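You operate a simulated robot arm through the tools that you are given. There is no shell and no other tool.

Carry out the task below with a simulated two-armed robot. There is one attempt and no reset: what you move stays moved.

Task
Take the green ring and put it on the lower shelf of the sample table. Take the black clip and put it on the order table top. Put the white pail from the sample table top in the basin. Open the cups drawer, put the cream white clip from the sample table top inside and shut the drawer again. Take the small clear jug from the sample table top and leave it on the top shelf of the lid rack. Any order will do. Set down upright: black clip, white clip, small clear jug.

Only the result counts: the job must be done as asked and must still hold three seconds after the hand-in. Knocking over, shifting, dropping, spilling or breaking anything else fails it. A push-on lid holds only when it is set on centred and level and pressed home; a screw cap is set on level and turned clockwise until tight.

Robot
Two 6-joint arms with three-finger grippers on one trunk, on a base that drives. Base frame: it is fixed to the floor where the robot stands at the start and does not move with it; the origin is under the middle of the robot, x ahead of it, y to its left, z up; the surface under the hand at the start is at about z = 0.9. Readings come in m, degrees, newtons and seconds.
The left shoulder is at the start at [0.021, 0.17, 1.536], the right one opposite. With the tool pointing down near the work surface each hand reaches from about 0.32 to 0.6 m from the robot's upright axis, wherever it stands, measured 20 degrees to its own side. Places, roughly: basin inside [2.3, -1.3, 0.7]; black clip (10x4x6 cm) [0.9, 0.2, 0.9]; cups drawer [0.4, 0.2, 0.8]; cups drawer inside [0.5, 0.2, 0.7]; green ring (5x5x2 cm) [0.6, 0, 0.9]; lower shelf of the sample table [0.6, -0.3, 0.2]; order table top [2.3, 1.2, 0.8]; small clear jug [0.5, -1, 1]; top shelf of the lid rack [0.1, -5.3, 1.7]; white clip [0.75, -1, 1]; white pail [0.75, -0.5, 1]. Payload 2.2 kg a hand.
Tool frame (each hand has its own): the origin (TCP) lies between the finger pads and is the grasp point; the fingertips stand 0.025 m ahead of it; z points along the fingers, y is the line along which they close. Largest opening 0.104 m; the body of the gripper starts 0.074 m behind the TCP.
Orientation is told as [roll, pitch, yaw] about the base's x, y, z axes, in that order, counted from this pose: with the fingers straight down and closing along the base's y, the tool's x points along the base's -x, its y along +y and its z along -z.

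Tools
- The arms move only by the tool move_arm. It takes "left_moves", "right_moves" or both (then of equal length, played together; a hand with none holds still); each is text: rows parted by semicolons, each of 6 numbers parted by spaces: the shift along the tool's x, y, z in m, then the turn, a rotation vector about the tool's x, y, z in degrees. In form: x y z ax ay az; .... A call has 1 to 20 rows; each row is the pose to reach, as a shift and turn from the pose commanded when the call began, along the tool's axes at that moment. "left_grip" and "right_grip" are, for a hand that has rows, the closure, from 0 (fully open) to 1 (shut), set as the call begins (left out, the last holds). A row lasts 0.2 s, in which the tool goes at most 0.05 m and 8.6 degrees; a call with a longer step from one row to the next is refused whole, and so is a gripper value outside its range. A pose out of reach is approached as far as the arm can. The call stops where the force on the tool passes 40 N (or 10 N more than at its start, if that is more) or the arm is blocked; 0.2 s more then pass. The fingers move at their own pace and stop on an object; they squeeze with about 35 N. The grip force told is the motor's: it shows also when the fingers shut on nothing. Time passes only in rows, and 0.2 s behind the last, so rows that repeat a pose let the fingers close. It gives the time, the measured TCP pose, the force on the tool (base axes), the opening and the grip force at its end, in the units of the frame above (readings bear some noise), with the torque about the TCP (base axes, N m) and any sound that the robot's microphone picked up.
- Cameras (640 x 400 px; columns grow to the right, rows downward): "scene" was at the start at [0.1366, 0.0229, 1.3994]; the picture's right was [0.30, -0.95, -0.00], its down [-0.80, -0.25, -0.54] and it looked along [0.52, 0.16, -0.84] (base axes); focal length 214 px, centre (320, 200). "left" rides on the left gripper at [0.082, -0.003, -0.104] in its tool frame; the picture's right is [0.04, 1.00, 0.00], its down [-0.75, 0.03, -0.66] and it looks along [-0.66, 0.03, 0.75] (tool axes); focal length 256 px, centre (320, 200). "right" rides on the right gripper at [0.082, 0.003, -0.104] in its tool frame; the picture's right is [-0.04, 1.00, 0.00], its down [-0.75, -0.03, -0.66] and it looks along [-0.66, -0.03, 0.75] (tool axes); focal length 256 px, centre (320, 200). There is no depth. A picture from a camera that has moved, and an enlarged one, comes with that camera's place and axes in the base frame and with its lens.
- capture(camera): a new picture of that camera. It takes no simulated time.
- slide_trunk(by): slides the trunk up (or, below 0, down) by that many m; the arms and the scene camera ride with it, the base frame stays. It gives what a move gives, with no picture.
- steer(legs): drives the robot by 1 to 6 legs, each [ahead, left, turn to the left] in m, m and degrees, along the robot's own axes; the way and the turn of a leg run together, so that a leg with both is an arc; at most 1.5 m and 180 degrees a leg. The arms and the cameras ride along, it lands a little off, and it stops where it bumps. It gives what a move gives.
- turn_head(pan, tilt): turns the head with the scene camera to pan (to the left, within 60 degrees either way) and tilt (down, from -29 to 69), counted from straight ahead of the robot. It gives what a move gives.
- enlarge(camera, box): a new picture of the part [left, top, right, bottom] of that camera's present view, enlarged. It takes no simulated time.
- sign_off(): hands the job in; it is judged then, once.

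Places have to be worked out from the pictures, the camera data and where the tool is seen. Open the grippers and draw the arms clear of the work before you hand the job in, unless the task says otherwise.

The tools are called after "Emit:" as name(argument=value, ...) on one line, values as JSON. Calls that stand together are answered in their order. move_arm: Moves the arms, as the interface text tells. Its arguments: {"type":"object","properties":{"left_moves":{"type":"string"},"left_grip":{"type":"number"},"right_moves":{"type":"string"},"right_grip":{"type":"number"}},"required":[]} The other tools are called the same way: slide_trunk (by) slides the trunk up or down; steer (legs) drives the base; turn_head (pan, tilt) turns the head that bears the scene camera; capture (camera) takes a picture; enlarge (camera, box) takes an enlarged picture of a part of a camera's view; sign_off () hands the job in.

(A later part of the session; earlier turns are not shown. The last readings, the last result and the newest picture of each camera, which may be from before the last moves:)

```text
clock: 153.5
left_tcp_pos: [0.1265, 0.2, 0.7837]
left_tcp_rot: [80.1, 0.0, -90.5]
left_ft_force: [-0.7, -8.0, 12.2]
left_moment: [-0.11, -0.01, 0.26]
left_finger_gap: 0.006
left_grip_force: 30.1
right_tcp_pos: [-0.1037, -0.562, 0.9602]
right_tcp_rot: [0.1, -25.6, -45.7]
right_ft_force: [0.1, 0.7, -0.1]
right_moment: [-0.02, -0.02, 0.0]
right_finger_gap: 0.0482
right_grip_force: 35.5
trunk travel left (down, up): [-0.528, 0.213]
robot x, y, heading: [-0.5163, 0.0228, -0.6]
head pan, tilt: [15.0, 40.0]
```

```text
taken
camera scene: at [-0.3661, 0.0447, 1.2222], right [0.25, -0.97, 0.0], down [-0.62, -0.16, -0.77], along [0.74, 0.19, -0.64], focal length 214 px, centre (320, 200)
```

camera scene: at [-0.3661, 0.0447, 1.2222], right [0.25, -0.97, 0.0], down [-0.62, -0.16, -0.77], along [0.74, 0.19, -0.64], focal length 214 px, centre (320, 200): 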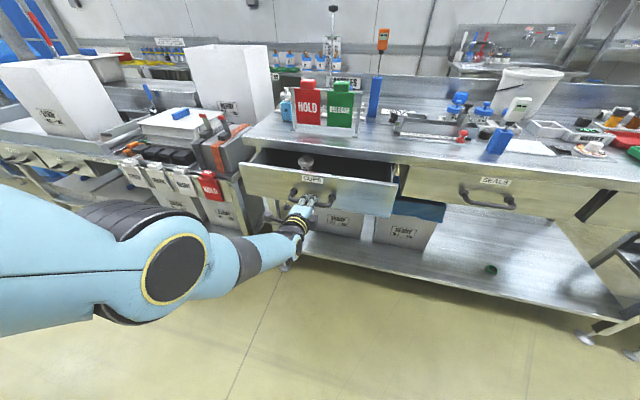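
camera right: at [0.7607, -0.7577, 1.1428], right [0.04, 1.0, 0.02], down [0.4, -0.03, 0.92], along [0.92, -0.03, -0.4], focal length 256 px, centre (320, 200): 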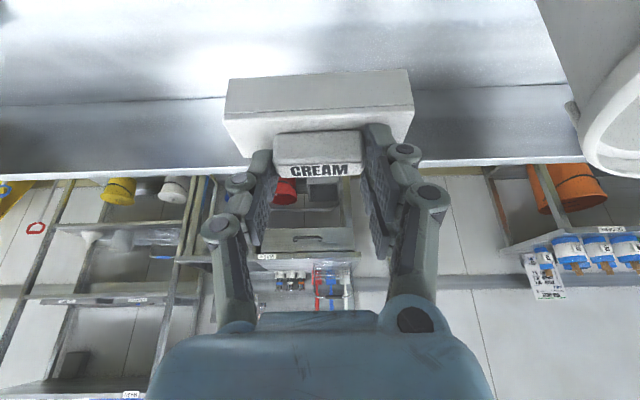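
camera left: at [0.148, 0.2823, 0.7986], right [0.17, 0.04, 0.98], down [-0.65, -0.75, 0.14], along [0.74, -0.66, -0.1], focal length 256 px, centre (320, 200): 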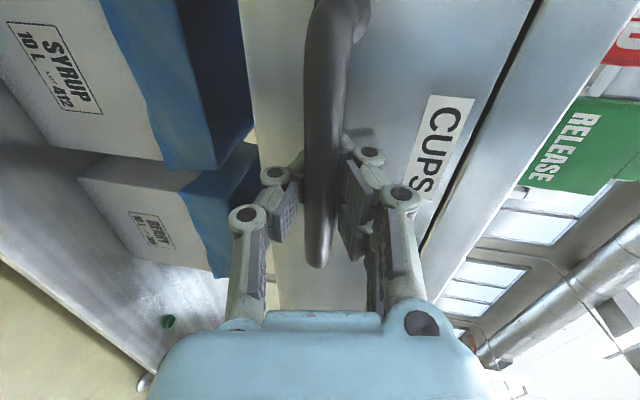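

The drawer opens smoothly (something small is inside near its left-middle). Another 12 cm.

Emit:
steer(legs=[[-0.12, 0, 0.4]])

Emit:
capture(camera="scene")

Emit:
enlarge(camera="scene", box=[210, 130, 410, 255])

```text
clock: 154.7
left_tcp_pos: [0.0033, 0.2089, 0.7825]
left_tcp_rot: [80.0, 0.1, -90.0]
left_ft_force: [-0.9, -0.9, 0.3]
left_moment: [0.02, 0.02, -0.01]
left_finger_gap: 0.0
left_grip_force: 28.6
right_tcp_pos: [-0.2197, -0.5571, 0.9598]
right_tcp_rot: [0.0, -25.6, -45.1]
right_ft_force: [0.0, 0.3, -0.6]
right_moment: [-0.02, -0.04, 0.05]
right_finger_gap: 0.0481
right_grip_force: 34.8
trunk travel left (down, up): [-0.528, 0.213]
robot x, y, heading: [-0.6396, 0.0223, -0.1]
head pan, tilt: [15.0, 40.0]
```

```text
taken
camera scene: at [-0.4866, 0.0479, 1.222], right [0.26, -0.97, 0.0], down [-0.62, -0.17, -0.77], along [0.74, 0.2, -0.64], focal length 214 px, centre (320, 200)
```

scene: 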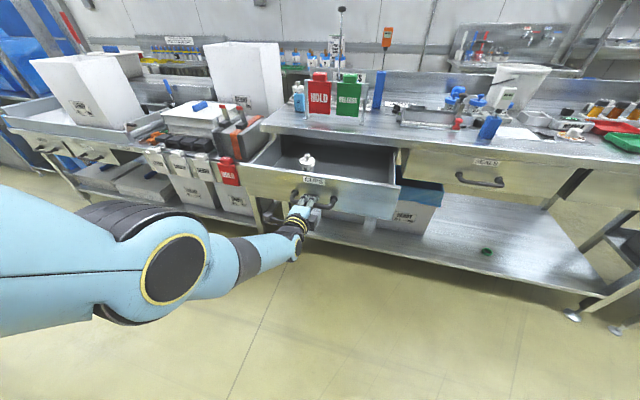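

```text
3.20 times, centred on (310, 192) of scene
camera zoom: at [-0.4866, 0.0479, 1.222], right [0.26, -0.97, 0.0], down [-0.62, -0.17, -0.77], along [0.74, 0.2, -0.64], focal length 686 px, centre (352, 224)
```

zoom: 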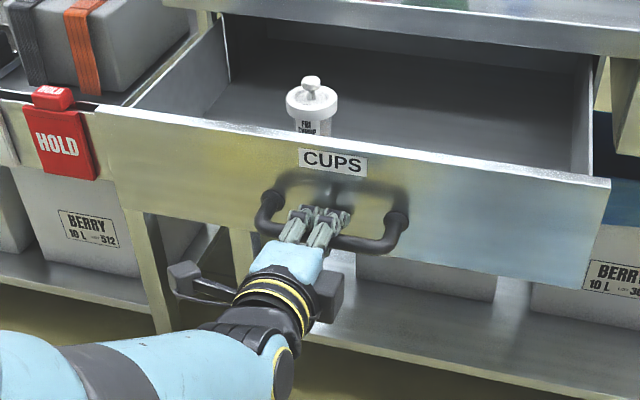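

The drawer is open about 25 cm; a lidded white pot stands inside near (0.15,0.26). I release the handle and draw the left hand back.

Emit:
move_arm(left_moves="0 0 0 0 0 0; 0 0 0 0 0 0; 0 0 0 0 0 0; 0 0 0 0 0 0; 0 0 0 0 0 0", left_grip=0)

Emit:
capture(camera="left")

```text
clock: 155.9
left_tcp_pos: [0.0038, 0.207, 0.781]
left_tcp_rot: [79.9, 0.1, -90.0]
left_ft_force: [-0.3, 0.6, -0.1]
left_moment: [-0.01, 0.0, -0.01]
left_finger_gap: 0.1039
left_grip_force: 0.2
right_tcp_pos: [-0.2191, -0.5575, 0.9584]
right_tcp_rot: [-0.1, -25.6, -45.1]
right_ft_force: [-0.2, -0.6, -0.5]
right_moment: [-0.04, -0.01, -0.04]
right_finger_gap: 0.0482
right_grip_force: 35.0
trunk travel left (down, up): [-0.528, 0.213]
robot x, y, heading: [-0.6374, 0.0243, -0.1]
head pan, tilt: [15.0, 40.0]
```

```text
taken
camera left: at [-0.0977, 0.2895, 0.7962], right [0.18, 0.04, 0.98], down [-0.64, -0.75, 0.14], along [0.75, -0.66, -0.11], focal length 256 px, centre (320, 200)
```

left: 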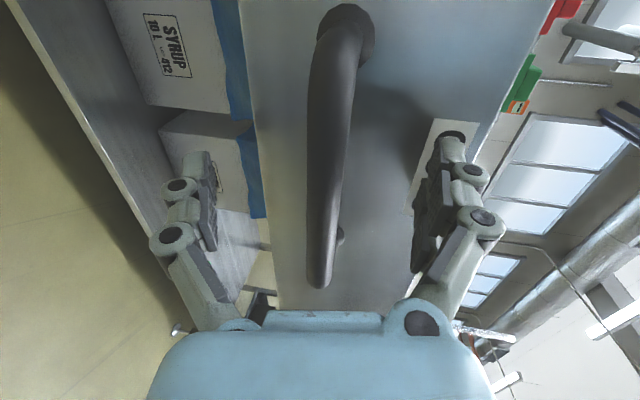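

The bar is free between the open fingers. I draw the left hand back 10 cm, lift the right hand with the clip a bit, then turn the robot 45° left so the right arm comes over the drawer.

Emit:
move_arm(left_moves="0 0 -0.035 0 0 0; 0 0 -0.07 0 0 0; 0 0 -0.1 0 0 0; 0 0 -0.1 0 0 0", right_moves="-0.0072 0 -0.015 0 0 0; -0.0144 0 -0.03 0 0 0; -0.0216 0 -0.0451 0 0 0; -0.0216 0 -0.0451 0 0 0")

Emit:
steer(legs=[[0, 0, 45]])

Emit:
turn_head(pan=-45, tilt=45)

Emit:
capture(camera="scene")

Emit:
capture(camera="right")

```text
clock: 156.9
left_tcp_pos: [-0.0945, 0.2055, 0.8002]
left_tcp_rot: [79.8, 0.1, -90.0]
left_ft_force: [-0.2, 0.1, -0.3]
left_moment: [-0.01, 0.01, -0.01]
left_finger_gap: 0.104
left_grip_force: 0.0
right_tcp_pos: [-0.2174, -0.5562, 1.01]
right_tcp_rot: [0.0, -25.5, -45.2]
right_ft_force: [0.2, 0.3, 0.1]
right_moment: [-0.02, 0.03, -0.01]
right_finger_gap: 0.0482
right_grip_force: 35.2
trunk travel left (down, up): [-0.528, 0.213]
robot x, y, heading: [-0.641, 0.0232, -0.0]
head pan, tilt: [15.0, 40.0]
```

```text
clock: 159.3
left_tcp_pos: [-0.3707, 0.5306, 0.8007]
left_tcp_rot: [79.8, 0.0, -46.3]
left_ft_force: [-0.9, -1.0, 1.3]
left_moment: [0.01, -0.02, 0.0]
left_finger_gap: 0.1037
left_grip_force: 0.1
right_tcp_pos: [0.066, -0.1048, 1.0099]
right_tcp_rot: [-0.1, -25.5, -1.5]
right_ft_force: [0.0, 0.1, -0.6]
right_moment: [0.0, 0.0, 0.01]
right_finger_gap: 0.0483
right_grip_force: 35.6
trunk travel left (down, up): [-0.528, 0.213]
robot x, y, heading: [-0.6389, 0.0238, 43.8]
head pan, tilt: [15.0, 40.0]
```

```text
clock: 160.6
left_tcp_pos: [-0.3711, 0.5309, 0.7997]
left_tcp_rot: [79.8, 0.1, -46.4]
left_ft_force: [-0.3, -0.1, -0.5]
left_moment: [0.0, 0.03, 0.02]
left_finger_gap: 0.1041
left_grip_force: 0.1
right_tcp_pos: [0.0665, -0.1053, 1.0113]
right_tcp_rot: [-0.1, -25.4, -1.4]
right_ft_force: [-0.1, 0.5, 0.5]
right_moment: [0.01, -0.01, 0.01]
right_finger_gap: 0.0482
right_grip_force: 35.0
trunk travel left (down, up): [-0.528, 0.213]
robot x, y, heading: [-0.6435, 0.0252, 43.7]
head pan, tilt: [-45.0, 45.0]
```

```text
taken
camera scene: at [-0.5057, 0.0736, 1.2146], right [-0.02, -1.0, 0.0], down [-0.71, 0.02, -0.71], along [0.71, -0.02, -0.71], focal length 214 px, centre (320, 200)
```

scene: 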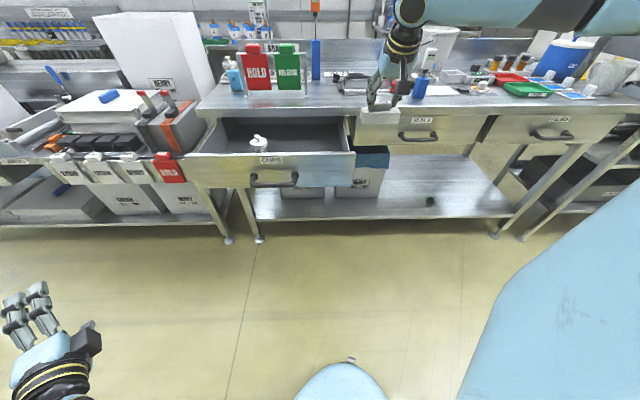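

```text
taken
camera right: at [-0.0507, -0.0987, 1.0699], right [0.06, 1.0, 0.02], down [0.4, -0.04, 0.92], along [0.92, -0.05, -0.4], focal length 256 px, centre (320, 200)
```

right: 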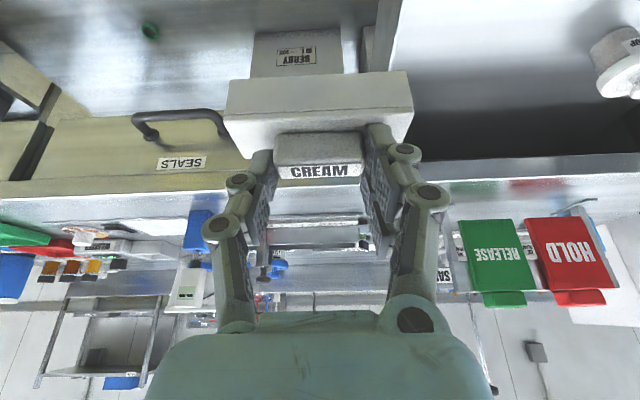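

The drawer interior is in view: its right wall at y≈-0.04, pot near (0.17,0.26). I shift the robot so the clip hangs over about (0.18,0.07).

Emit:
steer(legs=[[0.183, 0.047, 1.3]])

Emit:
capture(camera="scene")

Emit:
capture(camera="right")

Emit:
enlarge(camera="scene", box=[190, 60, 390, 185])

```text
clock: 162.1
left_tcp_pos: [-0.288, 0.6969, 0.7994]
left_tcp_rot: [79.8, 0.1, -44.9]
left_ft_force: [0.3, -0.4, -0.8]
left_moment: [-0.01, -0.02, 0.03]
left_finger_gap: 0.1042
left_grip_force: 0.2
right_tcp_pos: [0.1647, 0.0719, 1.0106]
right_tcp_rot: [-0.2, -25.5, 0.0]
right_ft_force: [0.2, 0.6, -0.7]
right_moment: [-0.04, 0.06, 0.02]
right_finger_gap: 0.0481
right_grip_force: 35.0
trunk travel left (down, up): [-0.528, 0.213]
robot x, y, heading: [-0.544, 0.1834, 44.8]
head pan, tilt: [-45.0, 45.0]
```

```text
taken
camera scene: at [-0.412, 0.236, 1.2144], right [0.0, -1.0, 0.0], down [-0.71, 0.0, -0.71], along [0.71, 0.0, -0.71], focal length 214 px, centre (320, 200)
```

scene: 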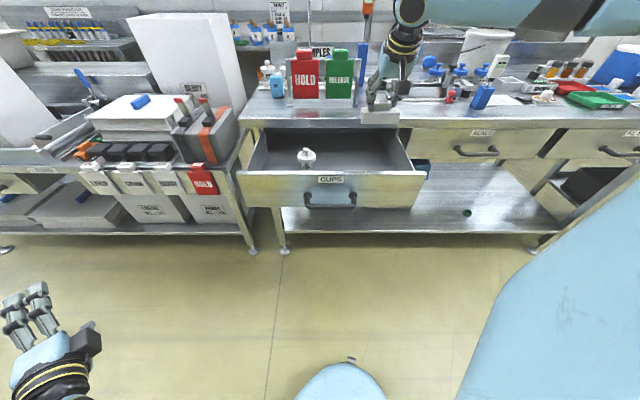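

```text
taken
camera right: at [0.0468, 0.0746, 1.0696], right [0.04, 1.0, 0.02], down [0.4, -0.03, 0.92], along [0.92, -0.03, -0.4], focal length 256 px, centre (320, 200)
```

right: 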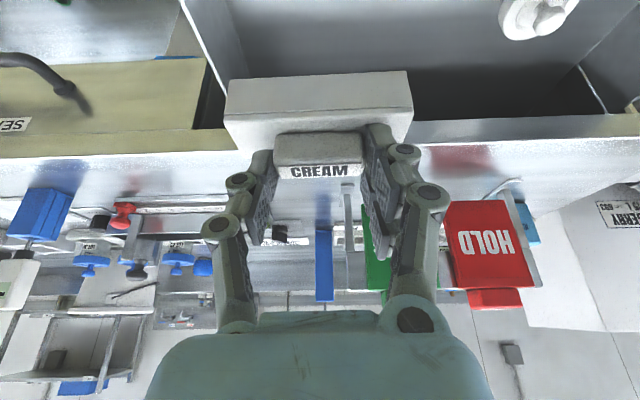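

```text
3.20 times, centred on (290, 122) of scene
camera zoom: at [-0.412, 0.236, 1.2144], right [0.0, -1.0, 0.0], down [-0.71, 0.0, -0.71], along [0.71, 0.0, -0.71], focal length 686 px, centre (416, 448)
```

zoom: 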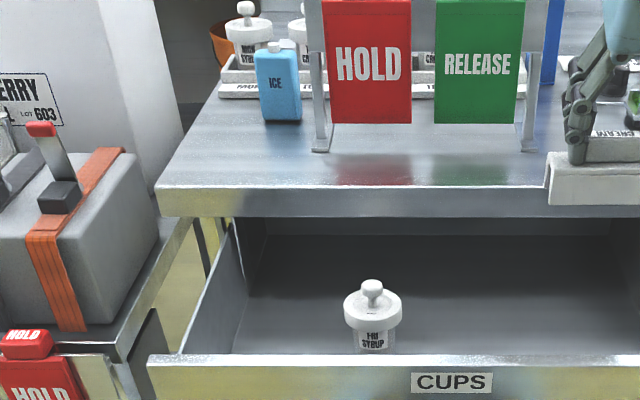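

Clip is over the free right half of the drawer. I move it 5 cm deeper (so the hand camera clears the drawer front) and lower to just above the drawer floor.

Emit:
move_arm(right_moves="-0.0226 0 0.0108 0 0 0; -0.0451 0 0.0215 0 0 0; -0.0279 0 0.0576 0 0 0; -0.0107 0 0.0937 0 0 0; 0.0065 0 0.1298 0 0 0; 0.0172 0 0.1523 0 0 0; 0.0172 0 0.1523 0 0 0")

Emit:
capture(camera="right")

Emit:
enlarge(camera="scene", box=[270, 70, 470, 220])

```text
clock: 163.7
left_tcp_pos: [-0.2883, 0.6958, 0.8006]
left_tcp_rot: [79.8, 0.0, -45.1]
left_ft_force: [0.2, 0.4, -0.2]
left_moment: [0.01, -0.01, 0.02]
left_finger_gap: 0.1044
left_grip_force: 0.1
right_tcp_pos: [0.2135, 0.0701, 0.8648]
right_tcp_rot: [0.0, -25.5, 0.0]
right_ft_force: [-0.5, 0.8, -0.2]
right_moment: [0.05, 0.02, -0.01]
right_finger_gap: 0.0481
right_grip_force: 34.9
trunk travel left (down, up): [-0.528, 0.213]
robot x, y, heading: [-0.5434, 0.1809, 45.1]
head pan, tilt: [-45.0, 45.0]
```

```text
taken
camera right: at [0.097, 0.0739, 0.9243], right [0.04, 1.0, 0.02], down [0.4, -0.03, 0.92], along [0.92, -0.03, -0.4], focal length 256 px, centre (320, 200)
```

right: 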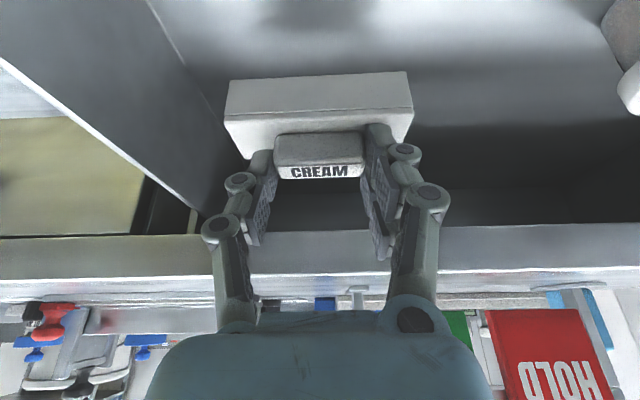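

```text
2.67 times, centred on (370, 145) of scene
camera zoom: at [-0.4127, 0.2348, 1.2146], right [0.0, -1.0, 0.0], down [-0.71, 0.0, -0.71], along [0.71, 0.0, -0.71], focal length 572 px, centre (187, 347)
```

zoom: 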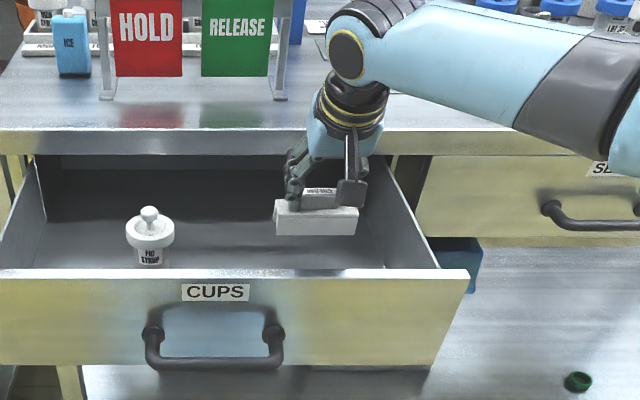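

Looks clear. I lower in small steps until the clip's base meets the floor of the drawer.

Emit:
move_arm(right_moves="0.0043 0 0.009 0 0 0; 0.0086 0 0.0181 0 0 0; 0.0129 0 0.0271 0 0 0; 0.0151 0 0.0316 0 0 0; 0.0172 0 0.0361 0 0 0; 0.0172 0 0.0361 0 0 0")

```text
clock: 165.1
left_tcp_pos: [-0.2885, 0.6955, 0.7998]
left_tcp_rot: [79.9, 0.1, -45.0]
left_ft_force: [1.3, 0.1, -0.4]
left_moment: [-0.03, -0.02, 0.04]
left_finger_gap: 0.1043
left_grip_force: 0.0
right_tcp_pos: [0.2142, 0.0698, 0.8247]
right_tcp_rot: [0.0, -25.4, -0.1]
right_ft_force: [0.5, 0.3, 0.0]
right_moment: [0.0, 0.01, -0.01]
right_finger_gap: 0.048
right_grip_force: 35.3
trunk travel left (down, up): [-0.528, 0.213]
robot x, y, heading: [-0.5463, 0.1835, 45.0]
head pan, tilt: [-45.0, 45.0]
```

Emit:
move_arm(right_moves="0.0022 0 0.0045 0 0 0; 0.0043 0 0.009 0 0 0; 0.0065 0 0.0135 0 0 0; 0.0065 0 0.0135 0 0 0")

Emit:
capture(camera="right")

```text
clock: 166.1
left_tcp_pos: [-0.2895, 0.6952, 0.7998]
left_tcp_rot: [79.9, 0.1, -45.1]
left_ft_force: [0.9, 1.2, 0.0]
left_moment: [-0.03, 0.02, 0.01]
left_finger_gap: 0.104
left_grip_force: 0.1
right_tcp_pos: [0.2126, 0.0699, 0.8113]
right_tcp_rot: [0.0, -25.7, 0.0]
right_ft_force: [2.0, -0.7, 11.1]
right_moment: [-0.06, 0.06, 0.03]
right_finger_gap: 0.0485
right_grip_force: 34.6
trunk travel left (down, up): [-0.528, 0.213]
robot x, y, heading: [-0.543, 0.1816, 44.8]
head pan, tilt: [-45.0, 45.0]
```

```text
taken
camera right: at [0.096, 0.0732, 0.8708], right [0.04, 1.0, 0.02], down [0.39, -0.03, 0.92], along [0.92, -0.03, -0.39], focal length 256 px, centre (320, 200)
```

right: 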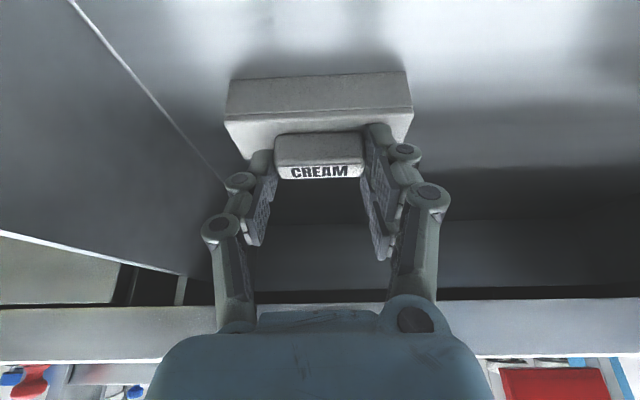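

Contact at 11 N: the clip stands on the drawer floor (z≈0.75). I open the fingers and check.

Emit:
move_arm(right_moves="-0.0004 0 -0.0009 0 0 0; -0.0004 0 -0.0009 0 0 0; -0.0004 0 -0.0009 0 0 0; -0.0004 0 -0.0009 0 0 0", right_grip=0.25)

Emit:
move_arm(right_moves="-0.0086 0 -0.018 0 0 0; -0.0259 0 -0.0541 0 0 0; -0.0431 0 -0.0903 0 0 0; -0.0603 0 -0.1264 0 0 0; -0.0775 0 -0.1625 0 0 0; -0.0775 0 -0.1625 0 0 0")

Emit:
capture(camera="right")

Emit:
enlarge(camera="scene", box=[230, 90, 430, 215])

```text
clock: 167.1
left_tcp_pos: [-0.2876, 0.6943, 0.7994]
left_tcp_rot: [79.8, 0.0, -45.0]
left_ft_force: [-0.8, 0.3, 0.3]
left_moment: [0.0, -0.01, 0.01]
left_finger_gap: 0.1041
left_grip_force: 0.2
right_tcp_pos: [0.2142, 0.0689, 0.8095]
right_tcp_rot: [0.0, -25.4, -0.1]
right_ft_force: [0.2, 0.2, 0.3]
right_moment: [0.01, 0.01, 0.0]
right_finger_gap: 0.0782
right_grip_force: 0.1
trunk travel left (down, up): [-0.528, 0.213]
robot x, y, heading: [-0.5371, 0.1841, 45.0]
head pan, tilt: [-45.0, 45.0]
```

```text
clock: 168.5
left_tcp_pos: [-0.2874, 0.6953, 0.7998]
left_tcp_rot: [79.8, 0.1, -44.9]
left_ft_force: [1.5, -0.2, -0.7]
left_moment: [-0.01, 0.03, 0.0]
left_finger_gap: 0.1039
left_grip_force: 0.1
right_tcp_pos: [0.2152, 0.0707, 0.9911]
right_tcp_rot: [0.0, -25.5, 0.1]
right_ft_force: [0.4, 0.4, 0.7]
right_moment: [0.0, 0.01, -0.02]
right_finger_gap: 0.0779
right_grip_force: 0.1
trunk travel left (down, up): [-0.528, 0.213]
robot x, y, heading: [-0.5426, 0.1838, 45.0]
head pan, tilt: [-45.0, 45.0]
```

```text
taken
camera right: at [0.0976, 0.0738, 1.0504], right [0.04, 1.0, 0.02], down [0.4, -0.03, 0.92], along [0.92, -0.03, -0.4], focal length 256 px, centre (320, 200)
```

right: 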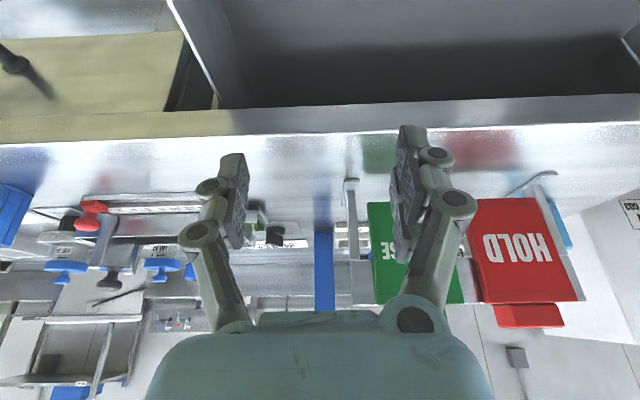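

```text
3.20 times, centred on (330, 152) of scene
camera zoom: at [-0.4124, 0.235, 1.2145], right [0.0, -1.0, 0.0], down [-0.71, 0.0, -0.71], along [0.71, 0.0, -0.71], focal length 686 px, centre (288, 352)
```

zoom: 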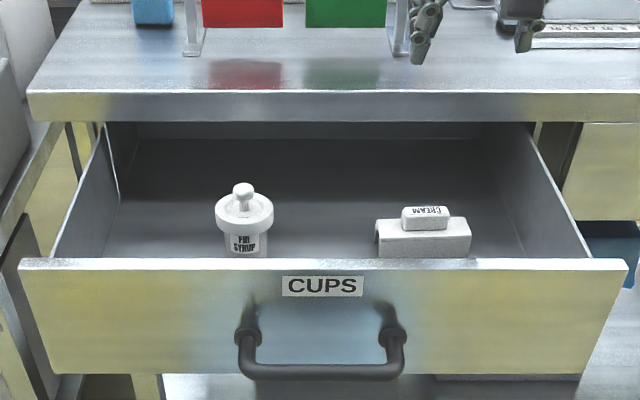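

The CREAM clip stands upright in the drawer. I back off, turn to face the drawer again with the left hand in line with the handle.

Emit:
steer(legs=[[-0.198, -0.028, 0], [0, 0, -45]])

Emit:
turn_head(pan=15, tilt=40)

Emit:
capture(camera="scene")

Emit:
capture(camera="left")

```text
clock: 172.2
left_tcp_pos: [-0.1164, 0.2038, 0.8]
left_tcp_rot: [79.9, 0.1, -90.2]
left_ft_force: [0.3, 0.1, -0.3]
left_moment: [0.0, -0.02, -0.02]
left_finger_gap: 0.1042
left_grip_force: 0.0
right_tcp_pos: [-0.2063, -0.5937, 0.9906]
right_tcp_rot: [0.0, -25.5, -45.3]
right_ft_force: [-0.9, -0.2, -0.4]
right_moment: [-0.03, -0.04, -0.02]
right_finger_gap: 0.0782
right_grip_force: 0.0
trunk travel left (down, up): [-0.528, 0.213]
robot x, y, heading: [-0.6614, 0.0275, -0.3]
head pan, tilt: [-45.0, 45.0]
```

```text
clock: 173.5
left_tcp_pos: [-0.1151, 0.2039, 0.8005]
left_tcp_rot: [79.8, 0.0, -90.2]
left_ft_force: [0.1, 0.0, -0.4]
left_moment: [0.02, -0.03, 0.03]
left_finger_gap: 0.104
left_grip_force: 0.1
right_tcp_pos: [-0.2073, -0.5912, 0.9901]
right_tcp_rot: [-0.1, -25.5, -45.4]
right_ft_force: [-0.2, -0.5, 0.1]
right_moment: [0.0, -0.01, -0.02]
right_finger_gap: 0.0781
right_grip_force: 0.1
trunk travel left (down, up): [-0.528, 0.213]
robot x, y, heading: [-0.6619, 0.0238, -0.3]
head pan, tilt: [15.0, 40.0]
```

```text
taken
camera scene: at [-0.5068, 0.0484, 1.2218], right [0.25, -0.97, 0.0], down [-0.62, -0.16, -0.77], along [0.74, 0.19, -0.64], focal length 214 px, centre (320, 200)
```

scene: 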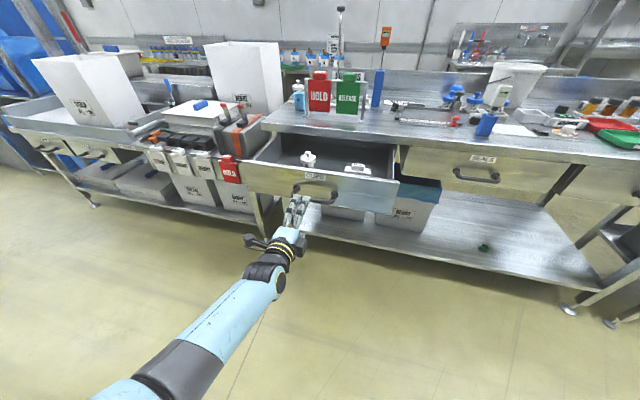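

```text
taken
camera left: at [-0.217, 0.2862, 0.8144], right [0.18, 0.04, 0.98], down [-0.64, -0.75, 0.14], along [0.74, -0.66, -0.11], focal length 256 px, centre (320, 200)
```

left: 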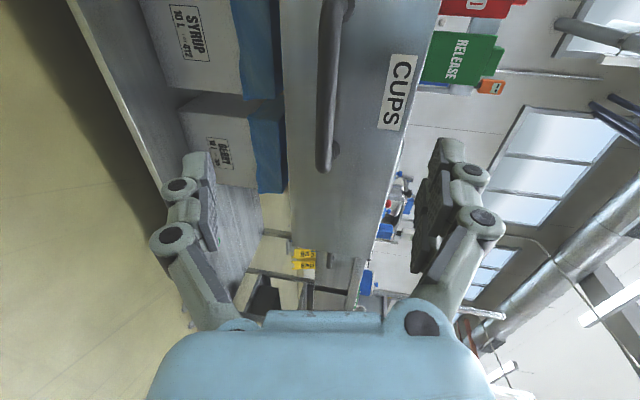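

Aligned. I half-close the left fingers around the bar so their tips will press the drawer front evenly, and drive ahead to push it shut.

Emit:
move_arm(left_moves="0 -0.005 0.001 0 0 0; 0 -0.01 0.0018 0 0 0; 0 -0.01 0.0018 0 0 0", left_grip=0.45)

Emit:
steer(legs=[[0.12, 0, 0.3]])

Emit:
capture(camera="left")

```text
clock: 174.3
left_tcp_pos: [-0.115, 0.2027, 0.789]
left_tcp_rot: [80.0, 0.1, -90.3]
left_ft_force: [0.0, -1.6, 1.0]
left_moment: [0.02, -0.07, -0.03]
left_finger_gap: 0.0569
left_grip_force: 0.1
right_tcp_pos: [-0.2059, -0.5942, 0.9907]
right_tcp_rot: [0.0, -25.5, -45.4]
right_ft_force: [0.0, -0.4, 0.3]
right_moment: [-0.02, -0.03, -0.01]
right_finger_gap: 0.0776
right_grip_force: 0.0
trunk travel left (down, up): [-0.528, 0.213]
robot x, y, heading: [-0.6564, 0.0269, -0.2]
head pan, tilt: [15.0, 40.0]
```

```text
clock: 175.6
left_tcp_pos: [0.0097, 0.2059, 0.7881]
left_tcp_rot: [79.8, 0.2, -90.0]
left_ft_force: [-0.3, -0.3, 0.6]
left_moment: [0.02, -0.01, -0.04]
left_finger_gap: 0.0571
left_grip_force: 0.0
right_tcp_pos: [-0.0769, -0.5919, 0.9897]
right_tcp_rot: [0.0, -25.5, -45.1]
right_ft_force: [1.2, 1.0, 0.1]
right_moment: [0.03, 0.04, 0.01]
right_finger_gap: 0.078
right_grip_force: 0.0
trunk travel left (down, up): [-0.528, 0.213]
robot x, y, heading: [-0.5334, 0.0232, -0.2]
head pan, tilt: [15.0, 40.0]
```

```text
taken
camera left: at [-0.0921, 0.2873, 0.8031], right [0.18, 0.04, 0.98], down [-0.64, -0.75, 0.15], along [0.75, -0.66, -0.11], focal length 256 px, centre (320, 200)
```

left: 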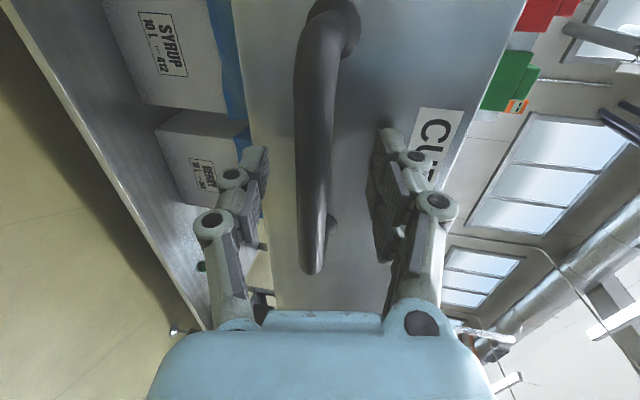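

I raise the hand 8 mm so both tips meet the drawer front squarely, then push on.

Emit:
move_arm(left_moves="0 0.008 -0.0014 0 0 0; 0 0.008 -0.0014 0 0 0")

Emit:
steer(legs=[[0.15, 0, 0]])

Emit:
capture(camera="scene")

```text
clock: 176.2
left_tcp_pos: [0.0085, 0.2058, 0.7985]
left_tcp_rot: [79.8, 0.1, -90.1]
left_ft_force: [-0.1, 0.8, 0.0]
left_moment: [0.0, 0.0, 0.0]
left_finger_gap: 0.0573
left_grip_force: 0.2
right_tcp_pos: [-0.0776, -0.5909, 0.9908]
right_tcp_rot: [0.1, -25.5, -45.2]
right_ft_force: [-0.8, 0.7, -0.7]
right_moment: [0.03, 0.02, -0.02]
right_finger_gap: 0.0778
right_grip_force: 0.2
trunk travel left (down, up): [-0.528, 0.213]
robot x, y, heading: [-0.533, 0.0221, 0.2]
head pan, tilt: [15.0, 40.0]
```

```text
clock: 177.5
left_tcp_pos: [0.1552, 0.2088, 0.7974]
left_tcp_rot: [79.7, 0.1, -89.8]
left_ft_force: [0.9, -0.9, -0.2]
left_moment: [-0.01, -0.01, 0.0]
left_finger_gap: 0.0572
left_grip_force: 0.0
right_tcp_pos: [0.071, -0.5887, 0.9892]
right_tcp_rot: [-0.1, -25.5, -45.0]
right_ft_force: [0.9, -0.3, 0.3]
right_moment: [0.0, 0.02, -0.04]
right_finger_gap: 0.0777
right_grip_force: 0.0
trunk travel left (down, up): [-0.528, 0.213]
robot x, y, heading: [-0.3872, 0.0262, 0.3]
head pan, tilt: [15.0, 40.0]
```

```text
taken
camera scene: at [-0.2341, 0.0495, 1.2216], right [0.26, -0.97, 0.0], down [-0.62, -0.17, -0.77], along [0.74, 0.2, -0.64], focal length 214 px, centre (320, 200)
```

scene: 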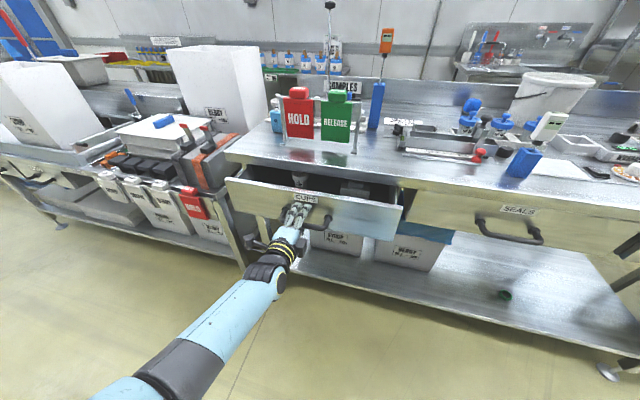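

The drawer is going in evenly. I push on the remaining ~11 cm.

Emit:
steer(legs=[[0.115, 0, -0.2]])

Emit:
capture(camera="scene")

Emit:
enlarge(camera="scene", box=[220, 130, 420, 255])

```text
clock: 178.8
left_tcp_pos: [0.2586, 0.2048, 0.7975]
left_tcp_rot: [79.8, 0.1, -90.0]
left_ft_force: [-0.4, -0.1, 0.1]
left_moment: [0.01, -0.03, 0.0]
left_finger_gap: 0.0573
left_grip_force: 0.1
right_tcp_pos: [0.1757, -0.5908, 0.9897]
right_tcp_rot: [0.1, -25.6, -45.1]
right_ft_force: [0.3, -0.2, 0.5]
right_moment: [0.02, -0.01, -0.02]
right_finger_gap: 0.0777
right_grip_force: 0.1
trunk travel left (down, up): [-0.528, 0.213]
robot x, y, heading: [-0.2843, 0.0285, 0.1]
head pan, tilt: [15.0, 40.0]
stopped in leg 1: the force on the tool passed its limit at 53 N (the readings are from after the stop); the commanded pose is now the measured one
```

```text
taken
camera scene: at [-0.1287, 0.049, 1.2219], right [0.26, -0.97, 0.0], down [-0.62, -0.17, -0.77], along [0.74, 0.2, -0.64], focal length 214 px, centre (320, 200)
```

scene: 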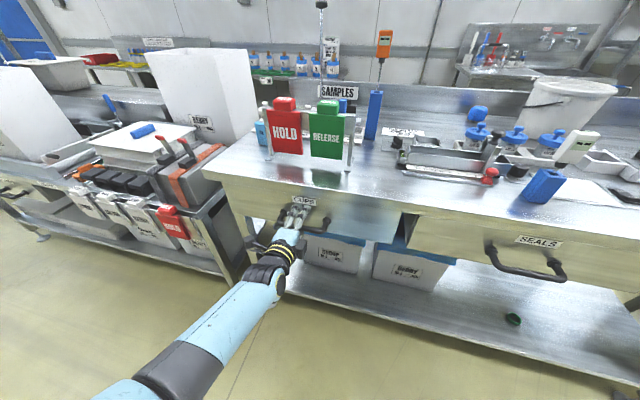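

```text
3.20 times, centred on (320, 192) of scene
camera zoom: at [-0.1287, 0.049, 1.2219], right [0.26, -0.97, 0.0], down [-0.62, -0.17, -0.77], along [0.74, 0.2, -0.64], focal length 686 px, centre (320, 224)
```

zoom: 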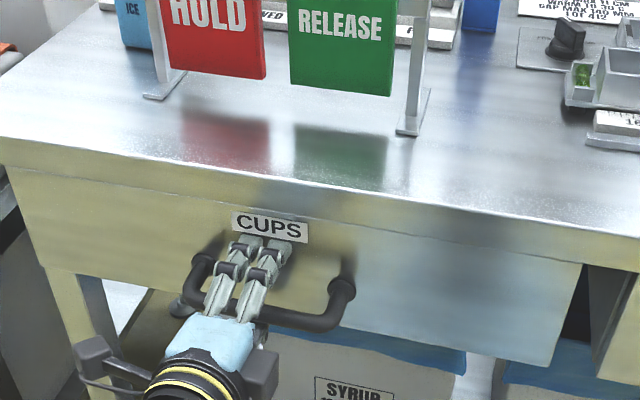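

The drawer met its stop and looks flush. One more gentle press with the arm to be sure it's fully home.

Emit:
move_arm(left_moves="0 0 0.008 0 0 0; 0 0 0.016 0 0 0; 0 0 0.022 0 0 0")

Emit:
move_arm(left_moves="0 0 -0.04 0 0 0; 0 0 -0.08 0 0 0; 0 0 -0.12 0 0 0; 0 0 -0.12 0 0 0")

Emit:
enlarge(camera="scene", box=[180, 110, 440, 272])

```text
clock: 179.3
left_tcp_pos: [0.2624, 0.205, 0.7924]
left_tcp_rot: [79.7, 0.1, -89.9]
left_ft_force: [-29.2, -2.6, 11.6]
left_moment: [0.04, -1.44, -0.12]
left_finger_gap: 0.0701
left_grip_force: 8.2
right_tcp_pos: [0.1729, -0.5917, 0.9924]
right_tcp_rot: [0.1, -25.7, -45.0]
right_ft_force: [0.0, 0.8, 0.2]
right_moment: [-0.05, 0.04, -0.02]
right_finger_gap: 0.078
right_grip_force: 0.1
trunk travel left (down, up): [-0.528, 0.213]
robot x, y, heading: [-0.283, 0.0279, -0.1]
head pan, tilt: [15.0, 40.0]
stopped in row 2 (left hand): the force on the tool passed its limit at 45 N (the readings are from after the stop); the commanded pose is now the measured one
```

```text
clock: 180.3
left_tcp_pos: [0.1523, 0.2044, 0.8125]
left_tcp_rot: [79.6, 0.1, -89.9]
left_ft_force: [0.8, 0.3, 0.1]
left_moment: [0.02, -0.02, -0.02]
left_finger_gap: 0.0571
left_grip_force: 0.1
right_tcp_pos: [0.176, -0.5907, 0.9889]
right_tcp_rot: [-0.1, -25.5, -45.1]
right_ft_force: [-0.1, -0.1, 0.3]
right_moment: [0.02, 0.0, -0.03]
right_finger_gap: 0.0777
right_grip_force: 0.0
trunk travel left (down, up): [-0.528, 0.213]
robot x, y, heading: [-0.2836, 0.0271, -0.1]
head pan, tilt: [15.0, 40.0]
```

```text
2.46 times, centred on (310, 191) of scene
camera zoom: at [-0.1287, 0.0493, 1.2217], right [0.26, -0.97, 0.0], down [-0.62, -0.17, -0.77], along [0.74, 0.2, -0.64], focal length 528 px, centre (345, 222)
```

zoom: 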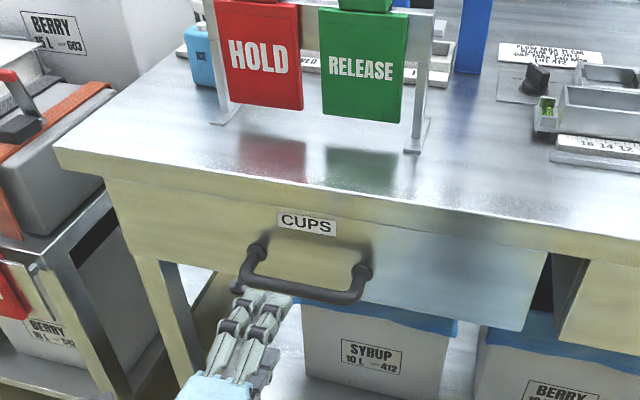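

The CUPS drawer is shut. Next the jug: I back off, raise the trunk fully, and bring the left hand back to its upright carry pose.

Emit:
steer(legs=[[-0.3, 0, 0]])

Emit:
slide_trunk(by=0.2)

Emit:
move_arm(left_moves="0 0 0 0 0 -8.2; 0 0 0 0 0 -16.4; 0 0 0 0 0 -24.6; 0 0 0 0 0 -32.8; 0 0 0 0 0 -41; 0 0 0 0 0 -49.2; 0 0 0 0 0 -57.4; 0 0 0 0 0 -65.6; 0 0 0 0 0 -73.8; 0 0 0 0 0 -82; 0 0 0 0 0 -90; 0 0 0 0 0 -90", left_grip=0)

```text
clock: 182.3
left_tcp_pos: [-0.1483, 0.202, 0.8135]
left_tcp_rot: [79.8, 0.0, -90.4]
left_ft_force: [-0.4, 0.4, -0.2]
left_moment: [-0.03, -0.05, 0.01]
left_finger_gap: 0.0571
left_grip_force: 0.0
right_tcp_pos: [-0.1305, -0.5937, 0.9909]
right_tcp_rot: [0.1, -25.6, -45.4]
right_ft_force: [0.1, -0.3, 0.7]
right_moment: [-0.01, 0.01, 0.03]
right_finger_gap: 0.0778
right_grip_force: 0.0
trunk travel left (down, up): [-0.528, 0.213]
robot x, y, heading: [-0.5837, 0.0259, -0.7]
head pan, tilt: [15.0, 40.0]
```

```text
clock: 184.5
left_tcp_pos: [-0.148, 0.202, 1.0132]
left_tcp_rot: [79.8, 0.2, -90.3]
left_ft_force: [0.6, -0.8, -0.4]
left_moment: [0.0, 0.0, 0.03]
left_finger_gap: 0.0574
left_grip_force: 0.1
right_tcp_pos: [-0.1294, -0.5922, 1.1904]
right_tcp_rot: [0.0, -25.6, -45.3]
right_ft_force: [-0.7, 0.5, 0.1]
right_moment: [0.0, 0.0, 0.02]
right_finger_gap: 0.078
right_grip_force: 0.0
trunk travel left (down, up): [-0.728, 0.013]
robot x, y, heading: [-0.5809, 0.0241, -0.4]
head pan, tilt: [15.0, 40.0]
```

```text
clock: 187.1
left_tcp_pos: [-0.1482, 0.2014, 1.012]
left_tcp_rot: [0.0, -79.6, -0.3]
left_ft_force: [-0.2, -0.1, -0.4]
left_moment: [-0.01, 0.02, 0.01]
left_finger_gap: 0.1042
left_grip_force: 0.1
right_tcp_pos: [-0.1303, -0.5936, 1.1912]
right_tcp_rot: [-0.1, -25.6, -45.3]
right_ft_force: [0.8, 0.0, -0.1]
right_moment: [-0.03, 0.02, -0.01]
right_finger_gap: 0.078
right_grip_force: 0.1
trunk travel left (down, up): [-0.728, 0.013]
robot x, y, heading: [-0.5819, 0.0248, -0.6]
head pan, tilt: [15.0, 40.0]
```

I bring both hands to carry poses together: left tipped up to -25°, right swung back in front.

Emit:
move_arm(left_moves="-0.0109 0 0.0041 0 5.46 0; -0.0218 0 0.0082 0 10.92 0; -0.0327 0 0.0123 0 16.38 0; -0.0436 0 0.0164 0 21.84 0; -0.0545 0 0.0205 0 27.3 0; -0.0654 0 0.0246 0 32.76 0; -0.0763 0 0.0287 0 38.22 0; -0.0872 0 0.0328 0 43.68 0; -0.0981 0 0.0369 0 49.14 0; -0.109 0 0.041 0 54.6 0; -0.109 0 0.041 0 54.6 0", right_moves="0.0262 0.031 -0.0026 -1.94 0 -4.06; 0.0525 0.062 -0.0052 -3.88 0 -8.12; 0.0787 0.0929 -0.0077 -5.82 0 -12.18; 0.1049 0.1239 -0.0103 -7.76 0 -16.24; 0.1312 0.1549 -0.0129 -9.7 0 -20.3; 0.1574 0.1859 -0.0155 -11.64 0 -24.36; 0.1836 0.2169 -0.0181 -13.58 0 -28.42; 0.2098 0.2478 -0.0206 -15.52 0 -32.48; 0.2361 0.2788 -0.0232 -17.46 0 -36.54; 0.2623 0.3098 -0.0258 -19.4 0 -40.6; 0.2623 0.3098 -0.0258 -19.4 0 -40.6", right_grip=0)

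```text
clock: 189.5
left_tcp_pos: [-0.0962, 0.2197, 1.1033]
left_tcp_rot: [2.5, -24.0, -1.0]
left_ft_force: [-0.3, -0.5, -0.7]
left_moment: [0.01, -0.02, 0.02]
left_finger_gap: 0.104
left_grip_force: 0.0
right_tcp_pos: [-0.0806, -0.1993, 1.103]
right_tcp_rot: [-0.1, -25.6, -0.4]
right_ft_force: [0.6, -0.2, -0.4]
right_moment: [0.06, 0.0, 0.02]
right_finger_gap: 0.104
right_grip_force: 0.0
trunk travel left (down, up): [-0.728, 0.013]
robot x, y, heading: [-0.5816, 0.027, -0.3]
head pan, tilt: [15.0, 40.0]
```

Both are set. I tip the right hand to -55°, strafe to the right end and move in toward the jug.

Emit:
move_arm(right_moves="0 0 0 0 -7.35 0; 0 0 0 0 -14.7 0; 0 0 0 0 -22.05 0; 0 0 0 0 -29.4 0; 0 0 0 0 -29.4 0")

Emit:
steer(legs=[[0, -0.92, 0.3], [0.33, 0, 0]])

Emit:
capture(camera="right")

Emit:
turn_head(pan=-15, tilt=40)

Emit:
capture(camera="scene")

```text
clock: 190.7
left_tcp_pos: [-0.0919, 0.221, 1.1051]
left_tcp_rot: [2.5, -24.5, -1.0]
left_ft_force: [0.1, -0.3, 0.2]
left_moment: [0.04, 0.03, 0.01]
left_finger_gap: 0.1038
left_grip_force: 0.0
right_tcp_pos: [-0.0826, -0.2001, 1.1014]
right_tcp_rot: [0.0, -55.0, -0.4]
right_ft_force: [0.2, 0.1, 0.3]
right_moment: [0.0, 0.01, -0.01]
right_finger_gap: 0.104
right_grip_force: 0.1
trunk travel left (down, up): [-0.728, 0.013]
robot x, y, heading: [-0.5828, 0.0269, -0.6]
head pan, tilt: [15.0, 40.0]
```

```text
clock: 197.2
left_tcp_pos: [0.2331, -0.698, 1.1104]
left_tcp_rot: [2.4, -25.0, -2.0]
left_ft_force: [0.7, 0.5, 0.9]
left_moment: [-0.01, 0.0, 0.01]
left_finger_gap: 0.1038
left_grip_force: 0.2
right_tcp_pos: [0.2295, -1.1198, 1.1015]
right_tcp_rot: [-0.2, -54.8, -1.4]
right_ft_force: [0.7, -0.5, -0.4]
right_moment: [0.0, 0.01, 0.0]
right_finger_gap: 0.104
right_grip_force: 0.0
trunk travel left (down, up): [-0.728, 0.013]
robot x, y, heading: [-0.2701, -0.8848, -1.1]
head pan, tilt: [15.0, 40.0]
```

```text
taken
camera right: at [0.0992, -1.1129, 1.0957], right [0.05, 1.0, 0.03], down [-0.1, -0.03, 0.99], along [0.99, -0.05, 0.1], focal length 256 px, centre (320, 200)
```

right: 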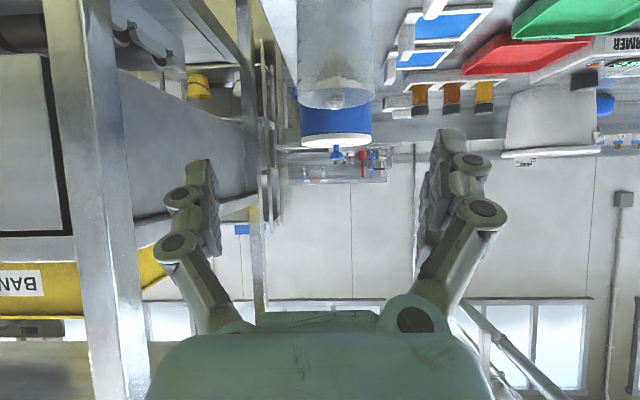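

```text
clock: 198.2
left_tcp_pos: [0.2322, -0.6973, 1.1116]
left_tcp_rot: [2.7, -25.0, -2.1]
left_ft_force: [0.5, 0.5, 0.3]
left_moment: [-0.01, -0.02, 0.01]
left_finger_gap: 0.104
left_grip_force: 0.0
right_tcp_pos: [0.2302, -1.1202, 1.1015]
right_tcp_rot: [-0.1, -55.0, -1.4]
right_ft_force: [-0.2, -0.3, 0.6]
right_moment: [0.04, 0.02, 0.01]
right_finger_gap: 0.1038
right_grip_force: 0.0
trunk travel left (down, up): [-0.728, 0.013]
robot x, y, heading: [-0.2661, -0.8848, -1.6]
head pan, tilt: [-15.0, 40.0]
```

```text
taken
camera scene: at [-0.1156, -0.9082, 1.4228], right [-0.28, -0.96, 0.0], down [-0.62, 0.18, -0.77], along [0.74, -0.22, -0.64], focal length 214 px, centre (320, 200)
```

scene: 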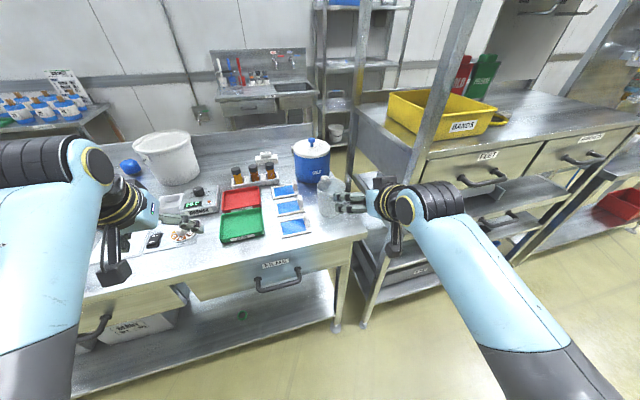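

The jug is wide (about 9–10 cm), nearly the full opening of the gripper. I zoom in to study it, its handle in particular, before choosing the grip.

Emit:
enlarge(camera="scene", box=[285, 130, 385, 240])

Emit:
enlarge(camera="right", box=[260, 0, 420, 150])

```text
3.64 times, centred on (335, 185) of scene
camera zoom: at [-0.1156, -0.9082, 1.4228], right [-0.28, -0.96, 0.0], down [-0.62, 0.18, -0.77], along [0.74, -0.22, -0.64], focal length 780 px, centre (266, 254)
```

zoom: 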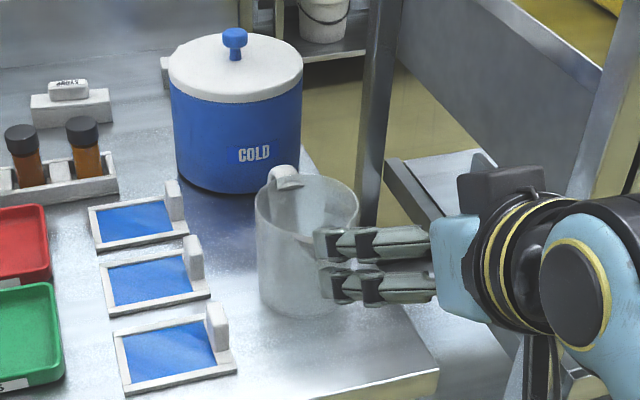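

```text
2.67 times, centred on (340, 75) of right
camera zoom: at [0.0987, -1.1129, 1.0959], right [0.05, 1.0, 0.03], down [-0.1, -0.03, 0.99], along [0.99, -0.05, 0.1], focal length 683 px, centre (267, 533)
```

zoom: 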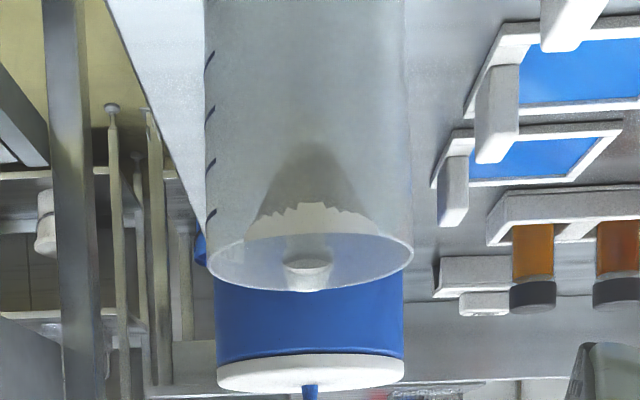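

Jug measured: axis ≈(0.413,-1.102), radius ≈4.55 cm, rim z≈1.0, handle on the far side. A side grip across y fits with ~6 mm to spare each side; I go to a pre-grasp 12 cm back along the tool axis.

Emit:
move_arm(right_moves="0.0077 0.0066 0.0357 -0.38 0 -0.27; 0.0155 0.0132 0.0715 -0.76 0 -0.54; 0.0232 0.0198 0.1072 -1.147 0 -0.803; 0.0232 0.0198 0.1072 -1.147 0 -0.803")

Emit:
capture(camera="right")

Emit:
enlarge(camera="scene", box=[285, 130, 405, 240])

```text
clock: 199.2
left_tcp_pos: [0.2318, -0.6973, 1.1113]
left_tcp_rot: [2.7, -25.2, -2.0]
left_ft_force: [-1.0, 0.1, 0.4]
left_moment: [-0.02, 0.01, 0.0]
left_finger_gap: 0.104
left_grip_force: 0.1
right_tcp_pos: [0.3013, -1.1016, 1.0196]
right_tcp_rot: [-0.1, -55.0, 0.1]
right_ft_force: [-0.8, 0.3, 0.4]
right_moment: [-0.01, -0.01, 0.03]
right_finger_gap: 0.1041
right_grip_force: 0.2
trunk travel left (down, up): [-0.728, 0.013]
robot x, y, heading: [-0.2652, -0.8825, -1.4]
head pan, tilt: [-15.0, 40.0]
```

```text
taken
camera right: at [0.1713, -1.0981, 1.0138], right [0.02, 1.0, 0.03], down [-0.11, -0.03, 0.99], along [0.99, -0.03, 0.1], focal length 256 px, centre (320, 200)
```

right: 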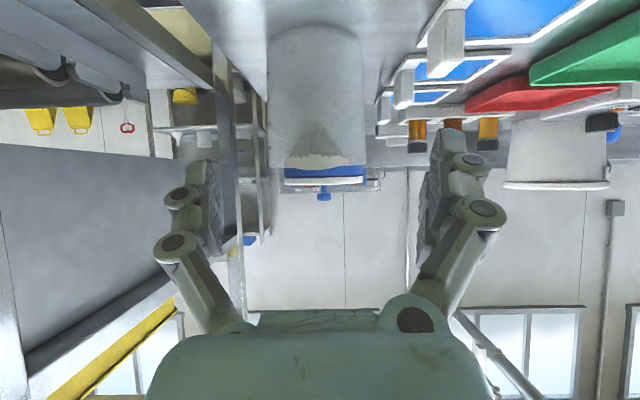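

```text
3.64 times, centred on (345, 185) of scene
camera zoom: at [-0.1163, -0.9083, 1.4229], right [-0.28, -0.96, 0.0], down [-0.62, 0.18, -0.77], along [0.74, -0.22, -0.64], focal length 780 px, centre (229, 254)
```

zoom: 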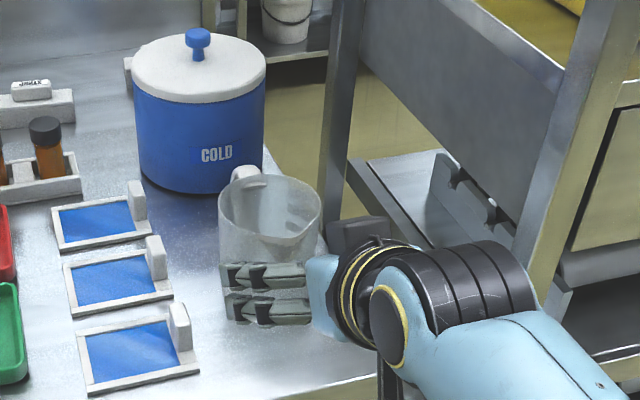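

Jug axis is ~3 mm to the right of my tool axis; I correct that and advance in two stages.

Emit:
move_arm(right_moves="0 -0.0033 0.02 0 0 0; 0 -0.0033 0.04 0 0 0; 0 -0.0033 0.06 0 0 0; 0 -0.0033 0.06 0 0 0")

Emit:
capture(camera="right")

```text
clock: 200.2
left_tcp_pos: [0.2319, -0.6979, 1.1113]
left_tcp_rot: [2.7, -25.1, -2.1]
left_ft_force: [0.4, 0.7, 0.8]
left_moment: [0.01, 0.0, -0.08]
left_finger_gap: 0.104
left_grip_force: 0.1
right_tcp_pos: [0.3533, -1.1051, 0.9858]
right_tcp_rot: [-0.1, -55.0, 0.1]
right_ft_force: [0.2, -0.1, 0.2]
right_moment: [0.01, 0.01, 0.0]
right_finger_gap: 0.1039
right_grip_force: 0.0
trunk travel left (down, up): [-0.728, 0.013]
robot x, y, heading: [-0.2682, -0.8878, -1.6]
head pan, tilt: [-15.0, 40.0]
```

```text
taken
camera right: at [0.2226, -1.1018, 0.9805], right [0.02, 1.0, 0.03], down [-0.1, -0.03, 0.99], along [0.99, -0.03, 0.1], focal length 256 px, centre (320, 200)
```

right: 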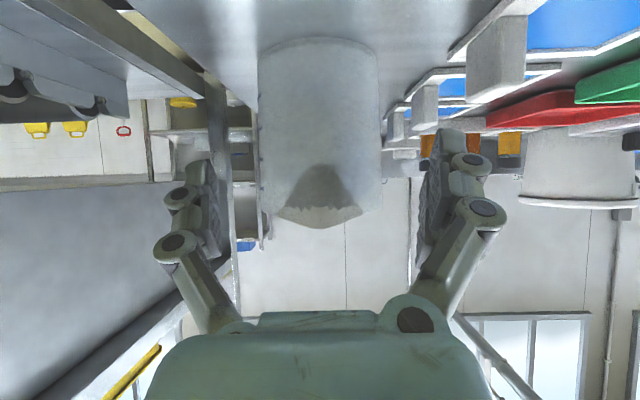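

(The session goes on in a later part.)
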